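You operate a simulated robot arm through the tools that you are given. There is no shell and no other tool. Be economical: measure what you need, move in short steps, check, and stop when the job is done.

Carry out the task below with a simulated robot arm. There is one attempt and no reset: what you move stays moved.

TASK
Turn the hand mill knob to 4.

It is judged by the outcome, as a careful person would: the job done as asked, and still so three seconds after it is handed in. It fails if anything else is knocked over, pushed out of place, dropped, spilled or broken.

THE ROBOT
A 7-joint arm with a two-finger parallel gripper, fixed in place. Base frame: the origin is at the foot of the arm, x ahead of it, y to its left, z up. Lengths are in m, angles in degrees, forces in N, time in s.
Its first joint turns from -66.0 to 66.0 degrees. Payload 2.4 kg.
Tool frame: the origin (TCP) lies between the finger pads and is the grasp point; the fingertips stand 0.03 m ahead of it; z points along the fingers, y is the line along which they close. The gripper opens to 0.094 m. The fingers are 0.028 m wide and 0.01 m thick; the gripper's body (0.05 by 0.096 m) begins 0.055 m behind the TCP.
Orientation is that of the tool frame in the base frame, as a unit quaternion [w, x, y, z]. With the fingers straight down and closing along the base's y, the tool's x points along the base's -x, its y along +y and its z along -z.

THE INTERFACE
- The arm moves only by the tool drive_tool. Its argument "targets" is a list of rows, each an object (a shift or turn left out is 0, a gripper value left out holds the last) with "delta_pos": the shift along the base's x, y, z in m, a list of three; "rot": the turn, a rotation vector about the base's x, y, z in degrees, a list of three; "fingers": the opening, from 0 (shut) to 1 (fully open). In form: [{"delta_pos": [dx, dy, dz], "rot": [rx, ry, rz], "fingers": fingers}, ...]. A call has 1 to 10 rows; each row shifts and turns the commanded pose from where the row before left it. A row lasts 0.2 s, in which the tool goes at most 0.05 m and 8.6 degrees; a call with a longer step from one row to the next is refused whole, and so is a gripper value outside its range. A pose out of reach is approached as far as the arm can. The call stops where the force on the tool passes 40 N (or 10 N more than at its start, if that is more) or the arm is blocked; 0.2 s more then pass. The fingers move at their own pace (about 0.153 m/s each) and stop on an object; they squeeze with about 41 N. The grip force told is the motor's: it shows also when the fingers shut on nothing. Time passes only in rows, and 0.2 s behind the last, so rows that do not move let the fingers close. It gives the time, the measured TCP pose, the force on the tool (base axes), the opening and the grip force at its end, in the units of the frame above (readings bear some noise).
- Cameras (640 x 400 px; columns grow to the right, rows downward): "scene" is fixed at [0.0131, 0.4564, 1.4514]; the picture's right is [-0.92, -0.38, 0.00], its down [-0.20, 0.48, -0.85] and it looks along [0.33, -0.79, -0.52] (base axes); focal length 358 px, centre (320, 200). "wrist" rides on the gripper at [-0.037, 0, -0.058] in the tool frame; the picture's right is [0.00, -1.00, 0.00], its down [0.97, 0.00, -0.24] and it looks along [0.24, 0.00, 0.97] (tool axes); focal length 218 px, centre (320, 200).
- capture(camera): a new picture of that camera. No time passes.
- probe_pixels(camera, pixels): for up to 12 pixels [column, row] of the newest picture of that camera ("zoom" is the newest enlarged one), the place [x, y, z] in the base frame of the surface seen there, good to about 0.002 m. No time passes.
- close_up(camera, box): a new picture of the part [left, top, right, bottom] of that camera's present view, enlarged. No time passes.
- hand_in(): hands the job in; it is judged then, once.

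Work in short steps. Measure before you move; look again where a grasp or a placing could have gone wrong, and mend it. You have 60 turns and 20 pictures in all, the two below and enlarged ones among them. Open the gripper and draw the arm clear of the work before you hand the job in, unless the task says otherwise; then end with one line.

The tools are called after "Request:" as a command line: name --argument value ..., lists and objects as JSON in quotes. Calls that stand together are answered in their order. drive_tool: Moves the arm, as the interface text tells. Its arguments: {"type":"object","properties":{"targets":{"type":"array"}},"required":["targets"]} The other tools are called the same way: capture (camera) takes a picture; probe_pixels (camera, pixels) gives the place of the surface under pixels of a picture; close_up (camera, box) takes an enlarged picture of a part of a camera's view; hand_in () hands the job in.

At the start:

```text
time: 0.0
tcp_pos: [0.3068, -0.0894, 1.1049]
orientation: [0.0, 0.0, 1.0, 0.0]
contact_force: [-0.4, -0.2, -0.7]
opening: 0.0936
finger_force: 0.2
```

scene: 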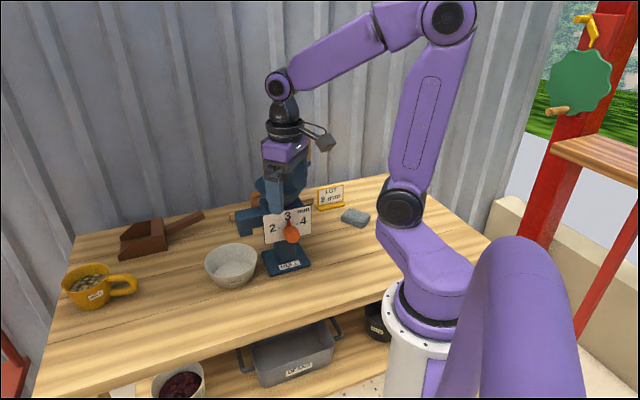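
wrist: 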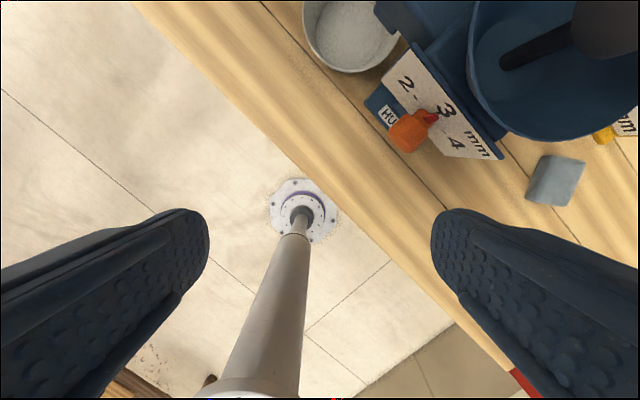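

I'll look closely at the mill dial near (288,228) in the scene view and at the knob in the wrist view.

Request:
close_up --camera "scene" --box '[220, 160, 380, 280]'

Request:
close_up --camera "wrist" --box '[340, 40, 540, 180]'

```text
3.33 times, centred on (300, 220) of scene
```

zoom: 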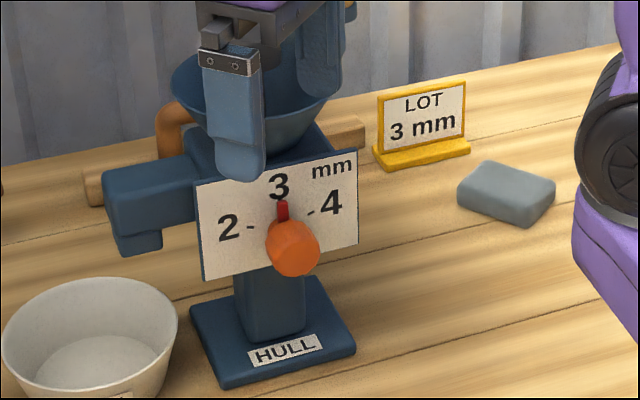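

```text
2.86 times, centred on (440, 110) of wrist
```

zoom: 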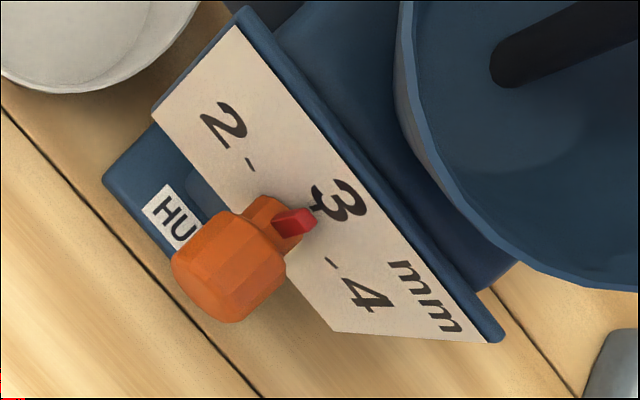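

The knob's red pointer is at 3, with the 2 mark on the left and the 4 mark on the right. I'll probe the plate, marks and knob in this enlarged picture, and the same knob from the scene view.

Request:
probe_pixels --camera "zoom" --pixels '[[165, 110], [235, 35], [340, 325], [480, 335], [250, 165], [330, 262], [315, 205], [230, 260], [185, 262], [230, 310], [290, 222], [265, 210]]'

Request:
probe_pixels --camera "scene" --pixels '[[293, 234], [287, 232], [298, 234], [293, 227], [293, 240], [291, 213], [283, 217], [297, 213], [268, 240], [307, 230], [270, 210], [306, 200]]'

```text
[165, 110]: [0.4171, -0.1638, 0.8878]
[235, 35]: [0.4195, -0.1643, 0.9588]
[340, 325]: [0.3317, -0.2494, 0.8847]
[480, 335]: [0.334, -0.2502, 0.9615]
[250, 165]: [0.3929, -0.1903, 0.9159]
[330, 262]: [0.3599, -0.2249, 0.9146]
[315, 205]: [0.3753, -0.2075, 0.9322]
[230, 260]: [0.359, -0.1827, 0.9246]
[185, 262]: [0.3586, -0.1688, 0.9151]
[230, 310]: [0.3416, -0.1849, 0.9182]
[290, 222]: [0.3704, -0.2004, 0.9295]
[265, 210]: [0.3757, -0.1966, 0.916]
```

```text
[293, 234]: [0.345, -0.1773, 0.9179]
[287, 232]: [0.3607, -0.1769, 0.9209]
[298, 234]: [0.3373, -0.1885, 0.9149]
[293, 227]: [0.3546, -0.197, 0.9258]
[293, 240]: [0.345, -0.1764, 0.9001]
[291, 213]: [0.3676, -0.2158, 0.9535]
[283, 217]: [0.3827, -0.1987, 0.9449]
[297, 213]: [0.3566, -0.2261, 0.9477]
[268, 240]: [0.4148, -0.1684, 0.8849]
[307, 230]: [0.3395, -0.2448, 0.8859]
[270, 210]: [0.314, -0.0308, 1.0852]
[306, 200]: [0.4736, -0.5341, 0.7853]
```

The plate lies along the 45° line, facing [-0.71, 0.71], with the knob axis near (0.3755, -0.2075, ~0.905). Before leaning the tool in, I'll probe the hopper, crank and mill base for clearance.

Request:
probe_pixels --camera "wrist" --pixels '[[600, 25], [630, 55], [520, 55], [470, 40], [490, 100], [540, 135], [370, 100], [400, 125], [440, 5], [385, 15], [318, 50], [375, 105]]'

Request:
probe_pixels --camera "scene" --pixels '[[290, 265], [272, 270], [305, 262], [277, 276], [308, 268], [312, 150], [262, 185], [304, 180], [325, 140], [292, 245], [245, 215], [255, 225]]'

```text
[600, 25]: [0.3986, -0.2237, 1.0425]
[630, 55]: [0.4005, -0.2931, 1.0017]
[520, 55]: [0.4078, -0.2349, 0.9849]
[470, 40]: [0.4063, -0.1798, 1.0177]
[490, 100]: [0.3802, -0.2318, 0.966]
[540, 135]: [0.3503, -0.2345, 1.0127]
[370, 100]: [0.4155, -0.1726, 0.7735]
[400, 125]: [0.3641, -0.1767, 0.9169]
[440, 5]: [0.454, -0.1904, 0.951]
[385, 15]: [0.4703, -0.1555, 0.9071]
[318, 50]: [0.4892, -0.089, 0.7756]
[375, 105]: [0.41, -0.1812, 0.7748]
```

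```text
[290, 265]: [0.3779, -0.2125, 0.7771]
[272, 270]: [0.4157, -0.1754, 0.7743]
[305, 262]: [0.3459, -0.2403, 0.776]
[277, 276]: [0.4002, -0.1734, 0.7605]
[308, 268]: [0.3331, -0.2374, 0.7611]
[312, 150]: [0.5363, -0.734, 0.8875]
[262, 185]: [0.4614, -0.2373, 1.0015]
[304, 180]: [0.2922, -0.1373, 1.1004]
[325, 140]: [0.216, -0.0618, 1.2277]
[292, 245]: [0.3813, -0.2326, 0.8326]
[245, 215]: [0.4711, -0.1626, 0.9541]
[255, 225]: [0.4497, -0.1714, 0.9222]
```

Nothing is in the way: the hopper rim is at z≈1.015, roughly in the plate plane, and the mill base is well below at 0.775. I'll yaw -45° while backing off slightly.

Request:
drive_tool --targets '[{"delta_pos": [-0.003, -0.004, 0], "rot": [0, 0, -7.5], "fingers": 1}, {"delta_pos": [-0.003, -0.004, 0], "rot": [0, 0, -7.5]}, {"delta_pos": [-0.003, -0.004, 0], "rot": [0, 0, -7.5]}, {"delta_pos": [-0.003, -0.004, 0], "rot": [0, 0, -7.5]}, {"delta_pos": [-0.003, -0.004, 0], "rot": [0, 0, -7.5]}, {"delta_pos": [0, 0, 0], "rot": [0, 0, -7.5]}]'

```text
time: 1.4
tcp_pos: [0.2933, -0.108, 1.1045]
orientation: [0.0, 0.383, 0.924, 0.0]
contact_force: [1.0, 0.3, 0.4]
opening: 0.0941
finger_force: 0.1
```

The yaw is right: tool x now points along the plate normal. Next I lean 45° toward the plate and descend to the standoff.

Request:
drive_tool --targets '[{"delta_pos": [0, -0.003, -0.01], "rot": [-5.303, -5.303, 0]}, {"delta_pos": [0, -0.003, -0.015], "rot": [-5.303, -5.303, 0]}, {"delta_pos": [0, -0.003, -0.02], "rot": [-5.303, -5.303, 0]}, {"delta_pos": [0, -0.003, -0.025], "rot": [-5.303, -5.303, 0]}, {"delta_pos": [0, -0.003, -0.025], "rot": [-5.303, -5.303, 0]}, {"delta_pos": [0, -0.001, -0.025], "rot": [-5.303, -5.303, 0]}, {}]'

Request:
capture --camera "wrist"

```text
time: 3.0
tcp_pos: [0.3345, -0.1024, 0.9984]
orientation: [0.353, 0.354, 0.854, -0.147]
contact_force: [0.1, 0.9, -0.6]
opening: 0.094
finger_force: 0.1
out of reach, approached as far as the arm can: row 4, 5, 6
```

```text
15 pictures are left
```

wrist: 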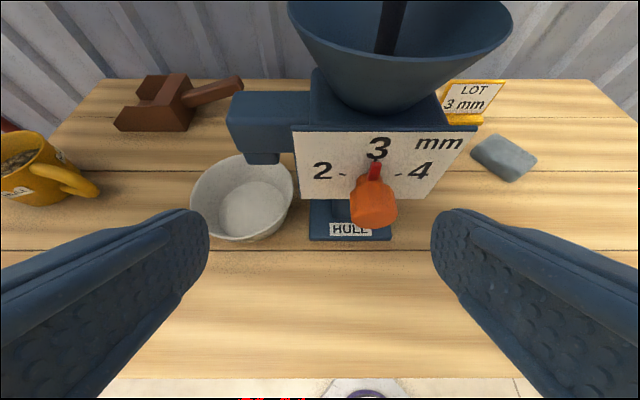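

The lean is right, but the arm couldn't fold in that close (it reached 0.3345, -0.1024). I'll refine the knob geometry from this view, near (373,200), before going on.

Request:
close_up --camera "wrist" --box '[280, 110, 480, 250]'

Request:
probe_pixels --camera "wrist" --pixels '[[373, 205], [355, 205], [393, 205], [373, 222], [370, 185], [374, 172], [344, 174], [409, 173], [376, 162], [401, 60], [380, 52], [250, 250]]'

```text
2.86 times, centred on (380, 180) of wrist
```

zoom: 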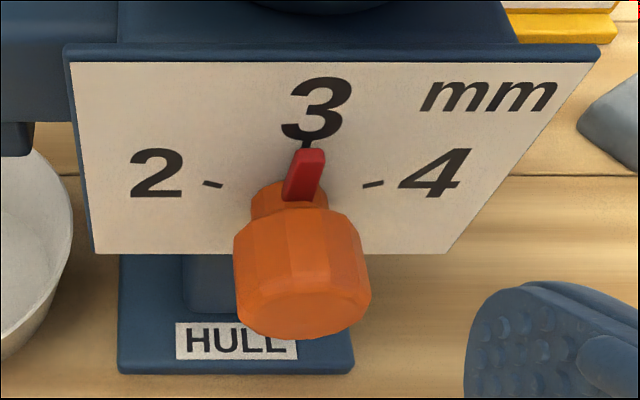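

```text
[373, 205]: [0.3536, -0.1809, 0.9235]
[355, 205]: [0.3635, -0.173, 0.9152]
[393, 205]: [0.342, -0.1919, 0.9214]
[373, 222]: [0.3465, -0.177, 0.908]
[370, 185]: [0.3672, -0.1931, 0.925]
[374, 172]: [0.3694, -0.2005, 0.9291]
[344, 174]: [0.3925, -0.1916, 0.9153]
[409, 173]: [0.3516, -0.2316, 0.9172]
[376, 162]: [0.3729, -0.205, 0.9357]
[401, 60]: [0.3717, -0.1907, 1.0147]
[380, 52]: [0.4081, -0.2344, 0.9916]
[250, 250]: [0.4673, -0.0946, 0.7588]
```

Knob centre is about x+y=0.169, z≈0.909, radius ~0.0145; the 4 mark is roughly 70° clockwise. I'll slide sideways along the plate to centre on the axis, staying high.

Request:
drive_tool --targets '[{"delta_pos": [-0.002, -0.018, -0.002]}, {"delta_pos": [-0.002, -0.018, -0.003]}, {"delta_pos": [-0.003, -0.02, -0.003]}, {}]'

```text
time: 4.0
tcp_pos: [0.357, -0.1444, 0.9951]
orientation: [0.353, 0.354, 0.854, -0.146]
contact_force: [-0.5, -0.3, 0.0]
opening: 0.094
finger_force: 0.1
out of reach, approached as far as the arm can: row 1, 2, 3
```

The 45° lean keeps the wrist too near its inner limit (the arm stopped at radius 0.385). I'll reduce the lean to 30° and see where it settles.

Request:
drive_tool --targets '[{"rot": [5.303, 5.303, 0]}, {"rot": [5.303, 5.303, 0]}, {}]'

```text
time: 4.8
tcp_pos: [0.357, -0.144, 0.9938]
orientation: [0.24, 0.37, 0.892, -0.099]
contact_force: [0.4, 0.6, 0.3]
opening: 0.094
finger_force: 0.0
```

The pose is now held exactly (0.357, -0.144, 0.994). Next I pre-roll 40° counter-clockwise about the knob axis and move to a standoff lined up with the knob.

Request:
drive_tool --targets '[{"delta_pos": [-0.001, 0.006, -0.005], "rot": [-5.657, 5.657, 0]}, {"delta_pos": [-0.001, 0.006, -0.005], "rot": [-5.657, 5.657, 0]}, {"delta_pos": [-0.001, 0.006, -0.005], "rot": [-5.657, 5.657, 0]}, {"delta_pos": [0, 0.006, -0.005], "rot": [-5.657, 5.657, 0]}, {"delta_pos": [0, 0.006, -0.005], "rot": [-5.657, 5.657, 0]}, {}]'

Request:
capture --camera "wrist"

```text
time: 6.2
tcp_pos: [0.3544, -0.1142, 0.9692]
orientation: [0.098, 0.265, 0.872, -0.399]
contact_force: [0.3, -0.7, 0.2]
opening: 0.0939
finger_force: 0.1
```

```text
13 pictures are left
```

wrist: 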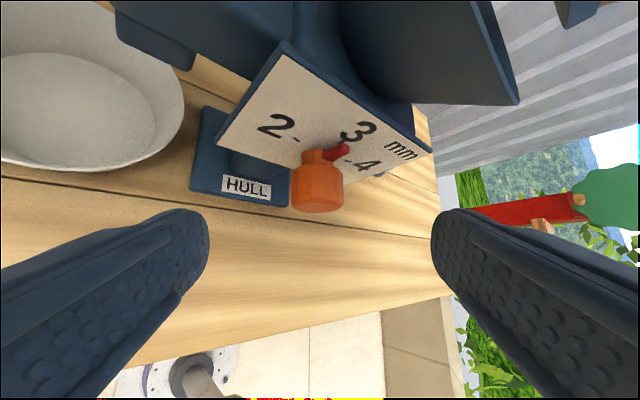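

The knob is centred between the fingers (columns 290–343) and the pre-roll is exact. I'll narrow the fingers and advance 0.09 m along the tool axis to the knob.

Request:
drive_tool --targets '[{"delta_pos": [-0.0007, -0.0134, -0.012], "fingers": 0.65}, {"delta_pos": [-0.0007, -0.0134, -0.012]}, {"delta_pos": [-0.0007, -0.0134, -0.012]}, {"delta_pos": [-0.0007, -0.0134, -0.012]}, {"delta_pos": [-0.0007, -0.0134, -0.012]}, {}]'

Request:
capture --camera "wrist"

```text
time: 7.6
tcp_pos: [0.3506, -0.1793, 0.9087]
orientation: [0.099, 0.265, 0.873, -0.398]
contact_force: [-0.2, -0.2, -0.6]
opening: 0.0612
finger_force: 0.0
```

```text
12 pictures are left
```

wrist: 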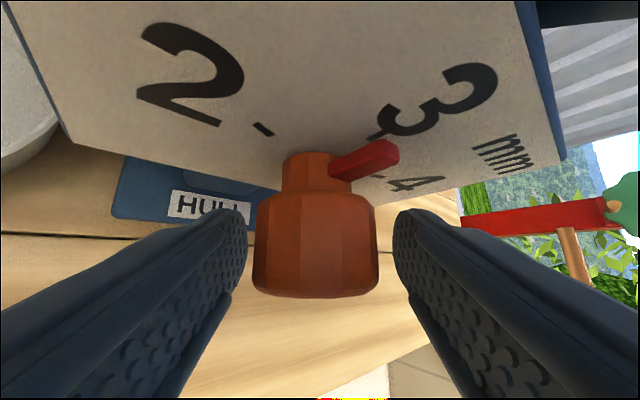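

The fingers straddle the knob evenly (knob columns 255–380), with the red pointer clear of them. Closing.

Request:
drive_tool --targets '[{"fingers": 0}, {}, {}]'

```text
time: 8.4
tcp_pos: [0.3507, -0.1802, 0.9083]
orientation: [0.098, 0.265, 0.873, -0.398]
contact_force: [0.1, 3.5, 0.6]
opening: 0.0382
finger_force: 41.6
```

Gripped at 0.038 m opening. I turn 40° clockwise about the knob axis and look.

Request:
drive_tool --targets '[{"rot": [5.657, -5.657, 0]}, {"rot": [5.657, -5.657, 0]}, {"rot": [5.657, -5.657, 0]}, {"rot": [5.657, -5.657, 0]}, {"rot": [5.657, -5.657, 0]}, {}]'

Request:
capture --camera "wrist"

```text
time: 9.8
tcp_pos: [0.3543, -0.1815, 0.9124]
orientation: [0.236, 0.371, 0.893, -0.1]
contact_force: [-1.6, -1.5, 1.5]
opening: 0.0378
finger_force: 41.5
out of reach, approached as far as the arm can: row 5
```

```text
11 pictures are left
```

wrist: 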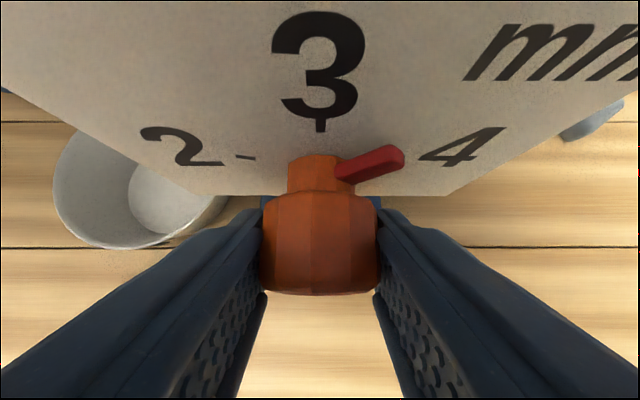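

The pointer has turned about 40°, with the arm at its inner limit. I'll ratchet: open, roll back 40° around the knob, and grip again.

Request:
drive_tool --targets '[{"fingers": 0.65}, {}, {"rot": [-5.657, 5.657, 0]}, {"rot": [-5.657, 5.657, 0], "delta_pos": [-0.001, 0, -0.001]}, {"rot": [-5.657, 5.657, 0], "delta_pos": [-0.001, 0.001, -0.001]}, {"rot": [-5.657, 5.657, 0], "delta_pos": [-0.001, 0, -0.001]}, {"rot": [-5.657, 5.657, 0], "delta_pos": [-0.001, 0, -0.002]}, {}]'

Request:
capture --camera "wrist"

```text
time: 11.6
tcp_pos: [0.3509, -0.1799, 0.9086]
orientation: [0.097, 0.265, 0.872, -0.4]
contact_force: [0.3, -0.2, 0.6]
opening: 0.0609
finger_force: 0.1
```

```text
10 pictures are left
```

wrist: 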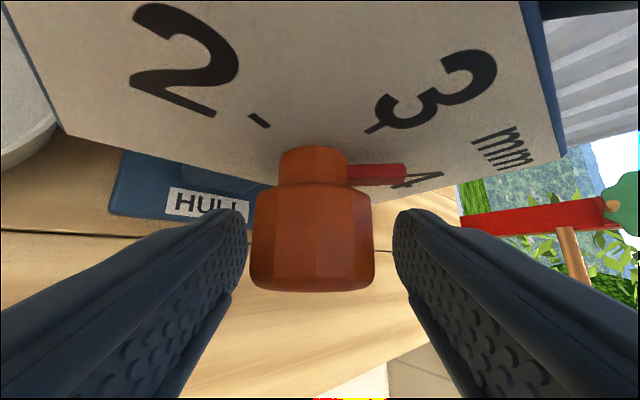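

Rolled back with the knob undisturbed. I'll check the pointer angle from the scene camera before gripping again.

Request:
close_up --camera "scene" --box '[250, 190, 330, 250]'

```text
6.67 times, centred on (290, 220) of scene
```

zoom: 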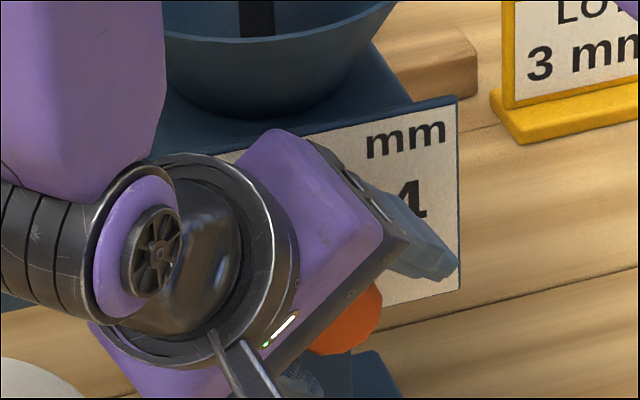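

The arm blocks that view, so I'll measure the pointer (350–405, ~173) and the marks in the wrist picture.

Request:
probe_pixels --camera "wrist" --pixels '[[360, 172], [380, 172], [398, 170], [398, 180], [259, 121], [250, 115], [267, 127], [374, 129], [367, 133], [381, 125], [300, 170], [330, 165]]'

```text
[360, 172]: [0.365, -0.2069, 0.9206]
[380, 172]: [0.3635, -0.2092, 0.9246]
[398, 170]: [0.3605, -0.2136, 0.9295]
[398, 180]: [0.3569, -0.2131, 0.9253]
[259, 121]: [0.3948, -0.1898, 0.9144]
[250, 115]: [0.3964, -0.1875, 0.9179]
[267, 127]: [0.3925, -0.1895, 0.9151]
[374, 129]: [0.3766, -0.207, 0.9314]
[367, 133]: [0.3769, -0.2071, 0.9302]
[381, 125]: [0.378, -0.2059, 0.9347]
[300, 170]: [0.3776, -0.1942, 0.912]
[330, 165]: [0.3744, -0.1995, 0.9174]
```

The pointer is at about 40° and the 4 mark at about 65°. I grip again and turn 24° more.

Request:
drive_tool --targets '[{"fingers": 0}, {}, {}, {"rot": [5.657, -5.657, 0]}, {"rot": [5.657, -5.657, 0]}, {"rot": [5.657, -5.657, 0]}, {}]'

Request:
close_up --camera "wrist" --box '[220, 60, 480, 240]'

```text
time: 13.2
tcp_pos: [0.3504, -0.18, 0.908]
orientation: [0.186, 0.334, 0.897, -0.223]
contact_force: [-3.8, 0.3, -0.9]
opening: 0.0385
finger_force: 41.1
```

```text
2.22 times, centred on (350, 150) of wrist
```

zoom: 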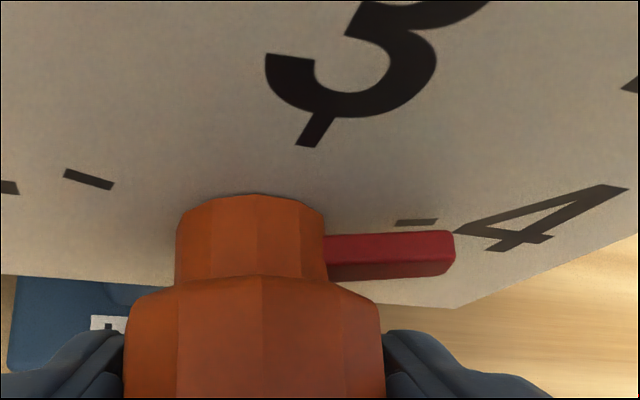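

The 4 tick is visible at (417,222) in the enlargement, just above the pointer, but parallax matters. I'll probe both.

Request:
probe_pixels --camera "zoom" --pixels '[[402, 223], [417, 222], [432, 221], [340, 245], [380, 243], [420, 240], [440, 238], [340, 270], [380, 269], [420, 267], [310, 133], [88, 179]]'

```text
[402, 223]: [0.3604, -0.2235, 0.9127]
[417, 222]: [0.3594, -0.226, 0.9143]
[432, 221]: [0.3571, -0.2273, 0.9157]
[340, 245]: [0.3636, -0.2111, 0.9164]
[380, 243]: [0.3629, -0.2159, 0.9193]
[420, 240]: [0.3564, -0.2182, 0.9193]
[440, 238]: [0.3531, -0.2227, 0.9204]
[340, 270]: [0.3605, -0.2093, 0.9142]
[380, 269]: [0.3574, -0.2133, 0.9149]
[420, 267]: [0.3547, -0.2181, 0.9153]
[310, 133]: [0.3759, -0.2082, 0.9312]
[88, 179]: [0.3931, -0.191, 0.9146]
```

Parallax makes this inconclusive, with the pointer at roughly 64–70°. I'll release, roll back and retract to view it squarely.

Request:
drive_tool --targets '[{"fingers": 0.65}, {}, {"rot": [-5.657, 5.657, 0]}, {"rot": [-5.657, 5.657, 0]}, {"rot": [-5.657, 5.657, 0]}, {"delta_pos": [0.001, 0.017, 0.015]}, {"delta_pos": [0.001, 0.017, 0.015]}, {"delta_pos": [0.001, 0.017, 0.015]}, {"delta_pos": [0.001, 0.017, 0.015]}, {}]'

Request:
close_up --camera "wrist" --box '[240, 80, 440, 220]'

```text
time: 15.4
tcp_pos: [0.3539, -0.1114, 0.9687]
orientation: [0.098, 0.266, 0.872, -0.399]
contact_force: [-0.3, 0.2, 0.0]
opening: 0.061
finger_force: 0.1
```

```text
2.86 times, centred on (340, 150) of wrist
```

zoom: 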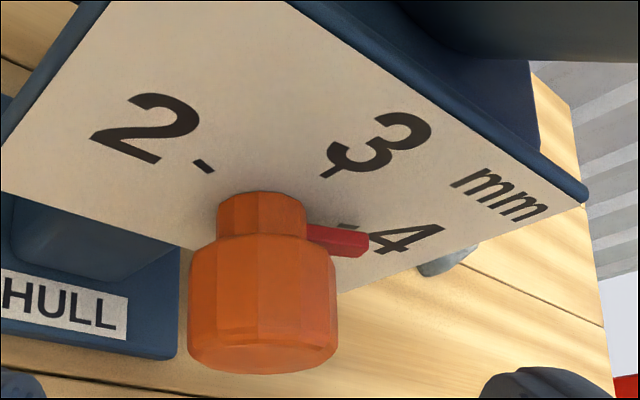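

A squarer view is needed. I'll roll level, rise, and lean back to 45°, as in the earlier good view.

Request:
drive_tool --targets '[{"rot": [5.657, -5.657, 0], "delta_pos": [-0.003, 0.003, 0.01]}, {"rot": [5.657, -5.657, 0], "delta_pos": [-0.003, 0.003, 0.01]}, {"rot": [5.657, -5.657, 0], "delta_pos": [-0.003, 0.003, 0.01]}, {"rot": [5.657, -5.657, 0], "delta_pos": [0, 0, 0]}, {"rot": [5.657, -5.657, 0]}, {"rot": [-5.303, -5.303, 0]}, {"rot": [-5.303, -5.303, 0]}, {}]'

Request:
close_up --camera "wrist" --box '[280, 110, 480, 250]'

Request:
close_up --camera "scene" --box '[250, 190, 330, 250]'

```text
time: 17.2
tcp_pos: [0.346, -0.1029, 0.9977]
orientation: [0.355, 0.353, 0.853, -0.147]
contact_force: [-0.2, 0.3, -0.1]
opening: 0.0609
finger_force: 0.1
```

```text
2.86 times, centred on (380, 180) of wrist
```

zoom: 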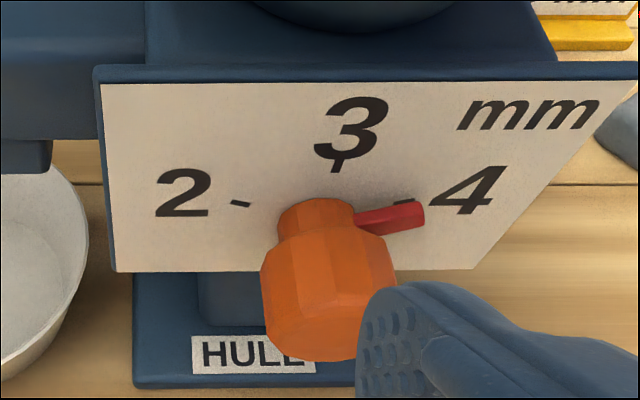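

```text
6.67 times, centred on (290, 220) of scene
```

zoom: 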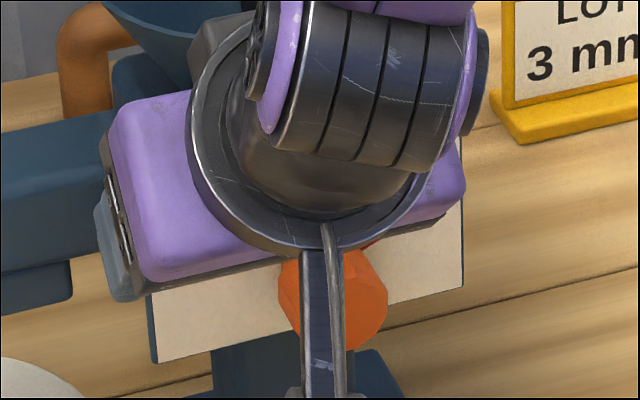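

The pointer looks close to the 4 tick. I'll clear the arm upward for an unobstructed scene check.

Request:
drive_tool --targets '[{"delta_pos": [0, 0.004, 0.025], "rot": [5.303, 5.303, 0]}, {"delta_pos": [0, 0.004, 0.03], "rot": [5.303, 5.303, 0]}, {"delta_pos": [-0.005, 0.004, 0.03], "rot": [5.303, 5.303, 0]}, {"delta_pos": [-0.005, 0.004, 0.03], "rot": [5.303, 5.303, 0]}, {"delta_pos": [-0.005, 0.004, 0.03], "rot": [5.303, 5.303, 0]}, {"delta_pos": [-0.005, 0, 0.03], "rot": [5.303, 5.303, 0]}, {"delta_pos": [0, 0, 0.03]}, {}]'

Request:
close_up --camera "scene" --box '[260, 200, 320, 245]'

```text
time: 19.0
tcp_pos: [0.3253, -0.0829, 1.203]
orientation: [0.0, 0.383, 0.924, 0.0]
contact_force: [0.2, 0.0, 0.1]
opening: 0.0611
finger_force: 0.1
```

```text
8.89 times, centred on (290, 222) of scene
```

zoom: 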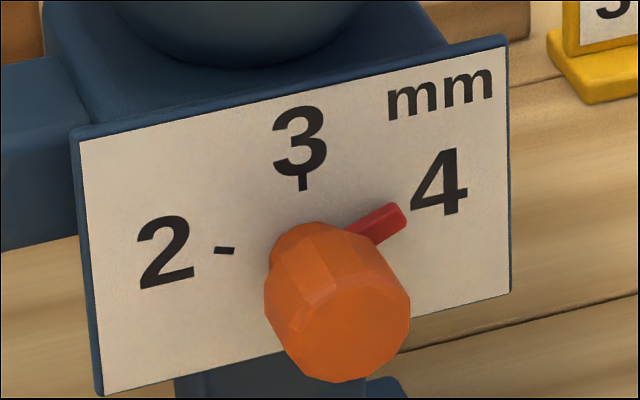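

The pointer covers the 4 tick from here. I'll probe this enlargement to compare the pointer line with the knob axis and marks.

Request:
probe_pixels --camera "zoom" --pixels '[[360, 236], [375, 227], [390, 216], [400, 212], [303, 183], [224, 251], [346, 375], [290, 300], [405, 300], [345, 265], [320, 228], [340, 330]]'

Request:
capture --camera "wrist"

```text
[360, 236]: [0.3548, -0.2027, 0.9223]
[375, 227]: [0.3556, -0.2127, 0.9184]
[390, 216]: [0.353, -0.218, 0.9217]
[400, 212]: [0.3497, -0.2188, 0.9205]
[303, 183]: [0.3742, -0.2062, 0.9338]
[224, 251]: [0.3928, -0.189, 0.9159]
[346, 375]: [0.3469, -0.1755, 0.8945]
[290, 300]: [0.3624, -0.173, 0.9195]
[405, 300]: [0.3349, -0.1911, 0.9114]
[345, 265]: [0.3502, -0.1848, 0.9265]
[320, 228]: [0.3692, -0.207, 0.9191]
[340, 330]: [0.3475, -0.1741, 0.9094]
```

```text
3 pictures are left
```

wrist: 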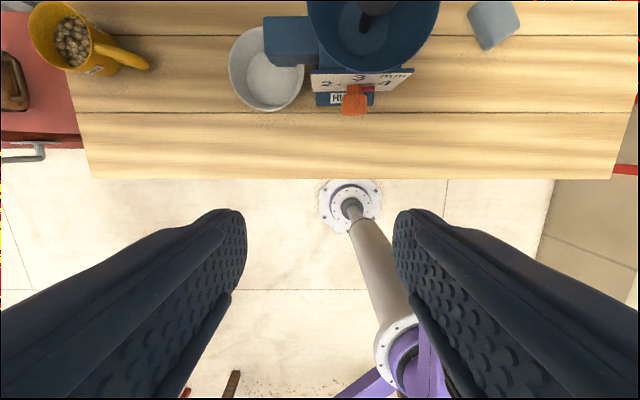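

Fitting the knob surface gives an axis z≈0.9068, so the 4 mark is about 70° from 3. I've commanded 64° and the pointer measures about 61–64°, so it is a few degrees short. I'll return to the standoff for a small top-up turn.

Request:
drive_tool --targets '[{"delta_pos": [0.0061, -0.0044, -0.04], "rot": [-5.303, -5.303, 0]}, {"delta_pos": [0.0061, -0.0044, -0.04], "rot": [-5.303, -5.303, 0]}, {"delta_pos": [0.0061, -0.0044, -0.04], "rot": [-5.303, -5.303, 0]}, {"delta_pos": [0.0061, -0.0044, -0.04], "rot": [-5.303, -5.303, 0]}, {"delta_pos": [0.0061, -0.0044, -0.04], "rot": [-5.657, 5.657, 0]}, {"delta_pos": [-0.0005, -0.0022, -0.0085], "rot": [-5.657, 5.657, 0]}, {"delta_pos": [-0.0005, -0.0022, -0.0085], "rot": [-5.657, 5.657, 0]}, {"delta_pos": [-0.0005, -0.0022, -0.0085], "rot": [-5.657, 5.657, 0]}, {"delta_pos": [-0.0005, -0.0022, -0.0085], "rot": [-5.657, 5.657, 0]}, {}]'

```text
time: 21.2
tcp_pos: [0.3541, -0.1132, 0.9701]
orientation: [0.098, 0.266, 0.872, -0.399]
contact_force: [-0.1, 0.8, 0.9]
opening: 0.0612
finger_force: 0.2
```

At the standoff, same pose as before. Advancing, gripping, and turning 8°.

Request:
drive_tool --targets '[{"delta_pos": [-0.0007, -0.0134, -0.0123]}, {"delta_pos": [-0.0007, -0.0134, -0.0123]}, {"delta_pos": [-0.0007, -0.0134, -0.0123]}, {"delta_pos": [-0.0007, -0.0134, -0.0123]}, {"delta_pos": [-0.0007, -0.0134, -0.0123]}, {}]'

Request:
drive_tool --targets '[{"fingers": 0}, {}, {}, {"rot": [2.83, -2.83, 0]}, {"rot": [2.83, -2.83, 0]}, {}]'

Request:
close_up --camera "wrist" --box '[220, 60, 480, 240]'

```text
time: 22.6
tcp_pos: [0.3519, -0.1811, 0.9072]
orientation: [0.098, 0.265, 0.873, -0.398]
contact_force: [0.2, -0.1, -0.4]
opening: 0.061
finger_force: 0.0
```

```text
time: 24.0
tcp_pos: [0.3495, -0.1806, 0.9082]
orientation: [0.129, 0.289, 0.885, -0.341]
contact_force: [-3.9, 3.3, 4.4]
opening: 0.039
finger_force: 41.4
```

```text
2.22 times, centred on (350, 150) of wrist
```

zoom: 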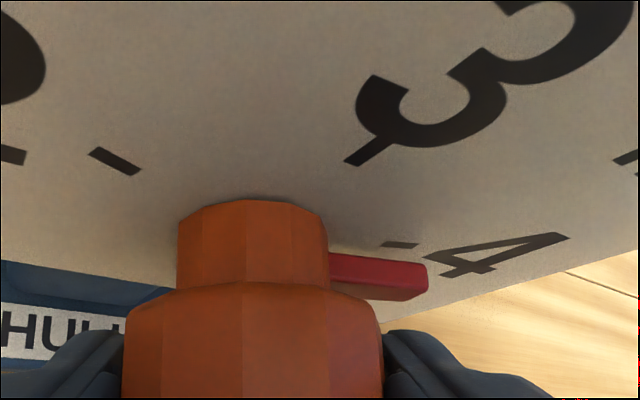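

From here the pointer edges work out to about 71–73° and the 4 tick to about 70°, so they agree. I'll release, roll back and retract.

Request:
drive_tool --targets '[{"fingers": 0.65}, {}, {"rot": [-5.657, 5.657, 0]}, {"delta_pos": [0.001, 0.017, 0.015]}, {"delta_pos": [0.001, 0.017, 0.015]}, {"delta_pos": [0.001, 0.017, 0.015]}, {"delta_pos": [0.001, 0.017, 0.015]}, {}]'

Request:
drive_tool --targets '[{"rot": [5.657, -5.657, 0], "delta_pos": [0, 0.002, 0.015]}, {"rot": [5.657, -5.657, 0], "delta_pos": [0, 0.002, 0.015]}, {"rot": [5.657, -5.657, 0], "delta_pos": [0, 0.002, 0.02]}, {"rot": [5.657, -5.657, 0], "delta_pos": [0, 0.002, 0.03]}, {"rot": [5.657, -5.657, 0], "delta_pos": [0, 0.002, 0.03]}, {"rot": [5.303, 5.303, 0], "delta_pos": [-0.005, 0.005, 0.03]}, {"rot": [5.303, 5.303, 0], "delta_pos": [-0.005, 0.005, 0.03]}, {"rot": [5.303, 5.303, 0], "delta_pos": [-0.005, 0.005, 0.03]}, {"rot": [5.303, 5.303, 0], "delta_pos": [-0.005, 0.005, 0.03], "fingers": 1}, {}]'

Request:
close_up --camera "scene" --box '[260, 200, 320, 245]'

```text
time: 25.8
tcp_pos: [0.3566, -0.1126, 0.9678]
orientation: [0.098, 0.265, 0.872, -0.399]
contact_force: [0.3, 0.4, 0.4]
opening: 0.0611
finger_force: 0.0
```

```text
time: 28.0
tcp_pos: [0.3353, -0.0828, 1.1992]
orientation: [-0.001, 0.383, 0.924, 0.0]
contact_force: [0.1, -0.3, -0.8]
opening: 0.0938
finger_force: 0.2
```

```text
8.89 times, centred on (290, 222) of scene
```

zoom: 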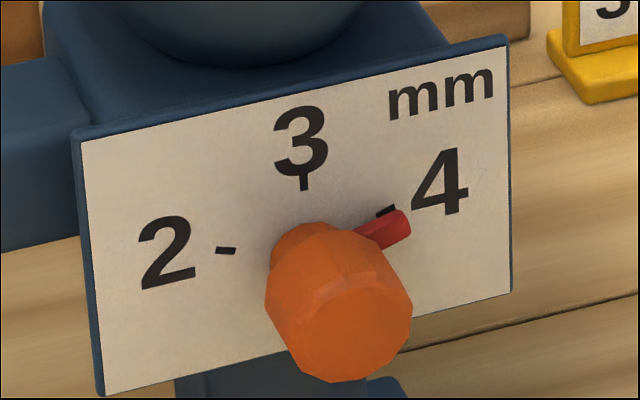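

With the arm clear, the scene view shows the pointer at 4: the 4 tick at (386,211) sits just behind it, with an offset that fits parallax. Nothing in view was disturbed, so I'm handing it in.

Request:
hand_in

```text
The job is handed in.
```

I turned the hand mill knob from 3 to 4. In the last pictures the pointer is within a few degrees of the 4 mark. The gripper is open, the arm is clear, and nothing else in view moved.
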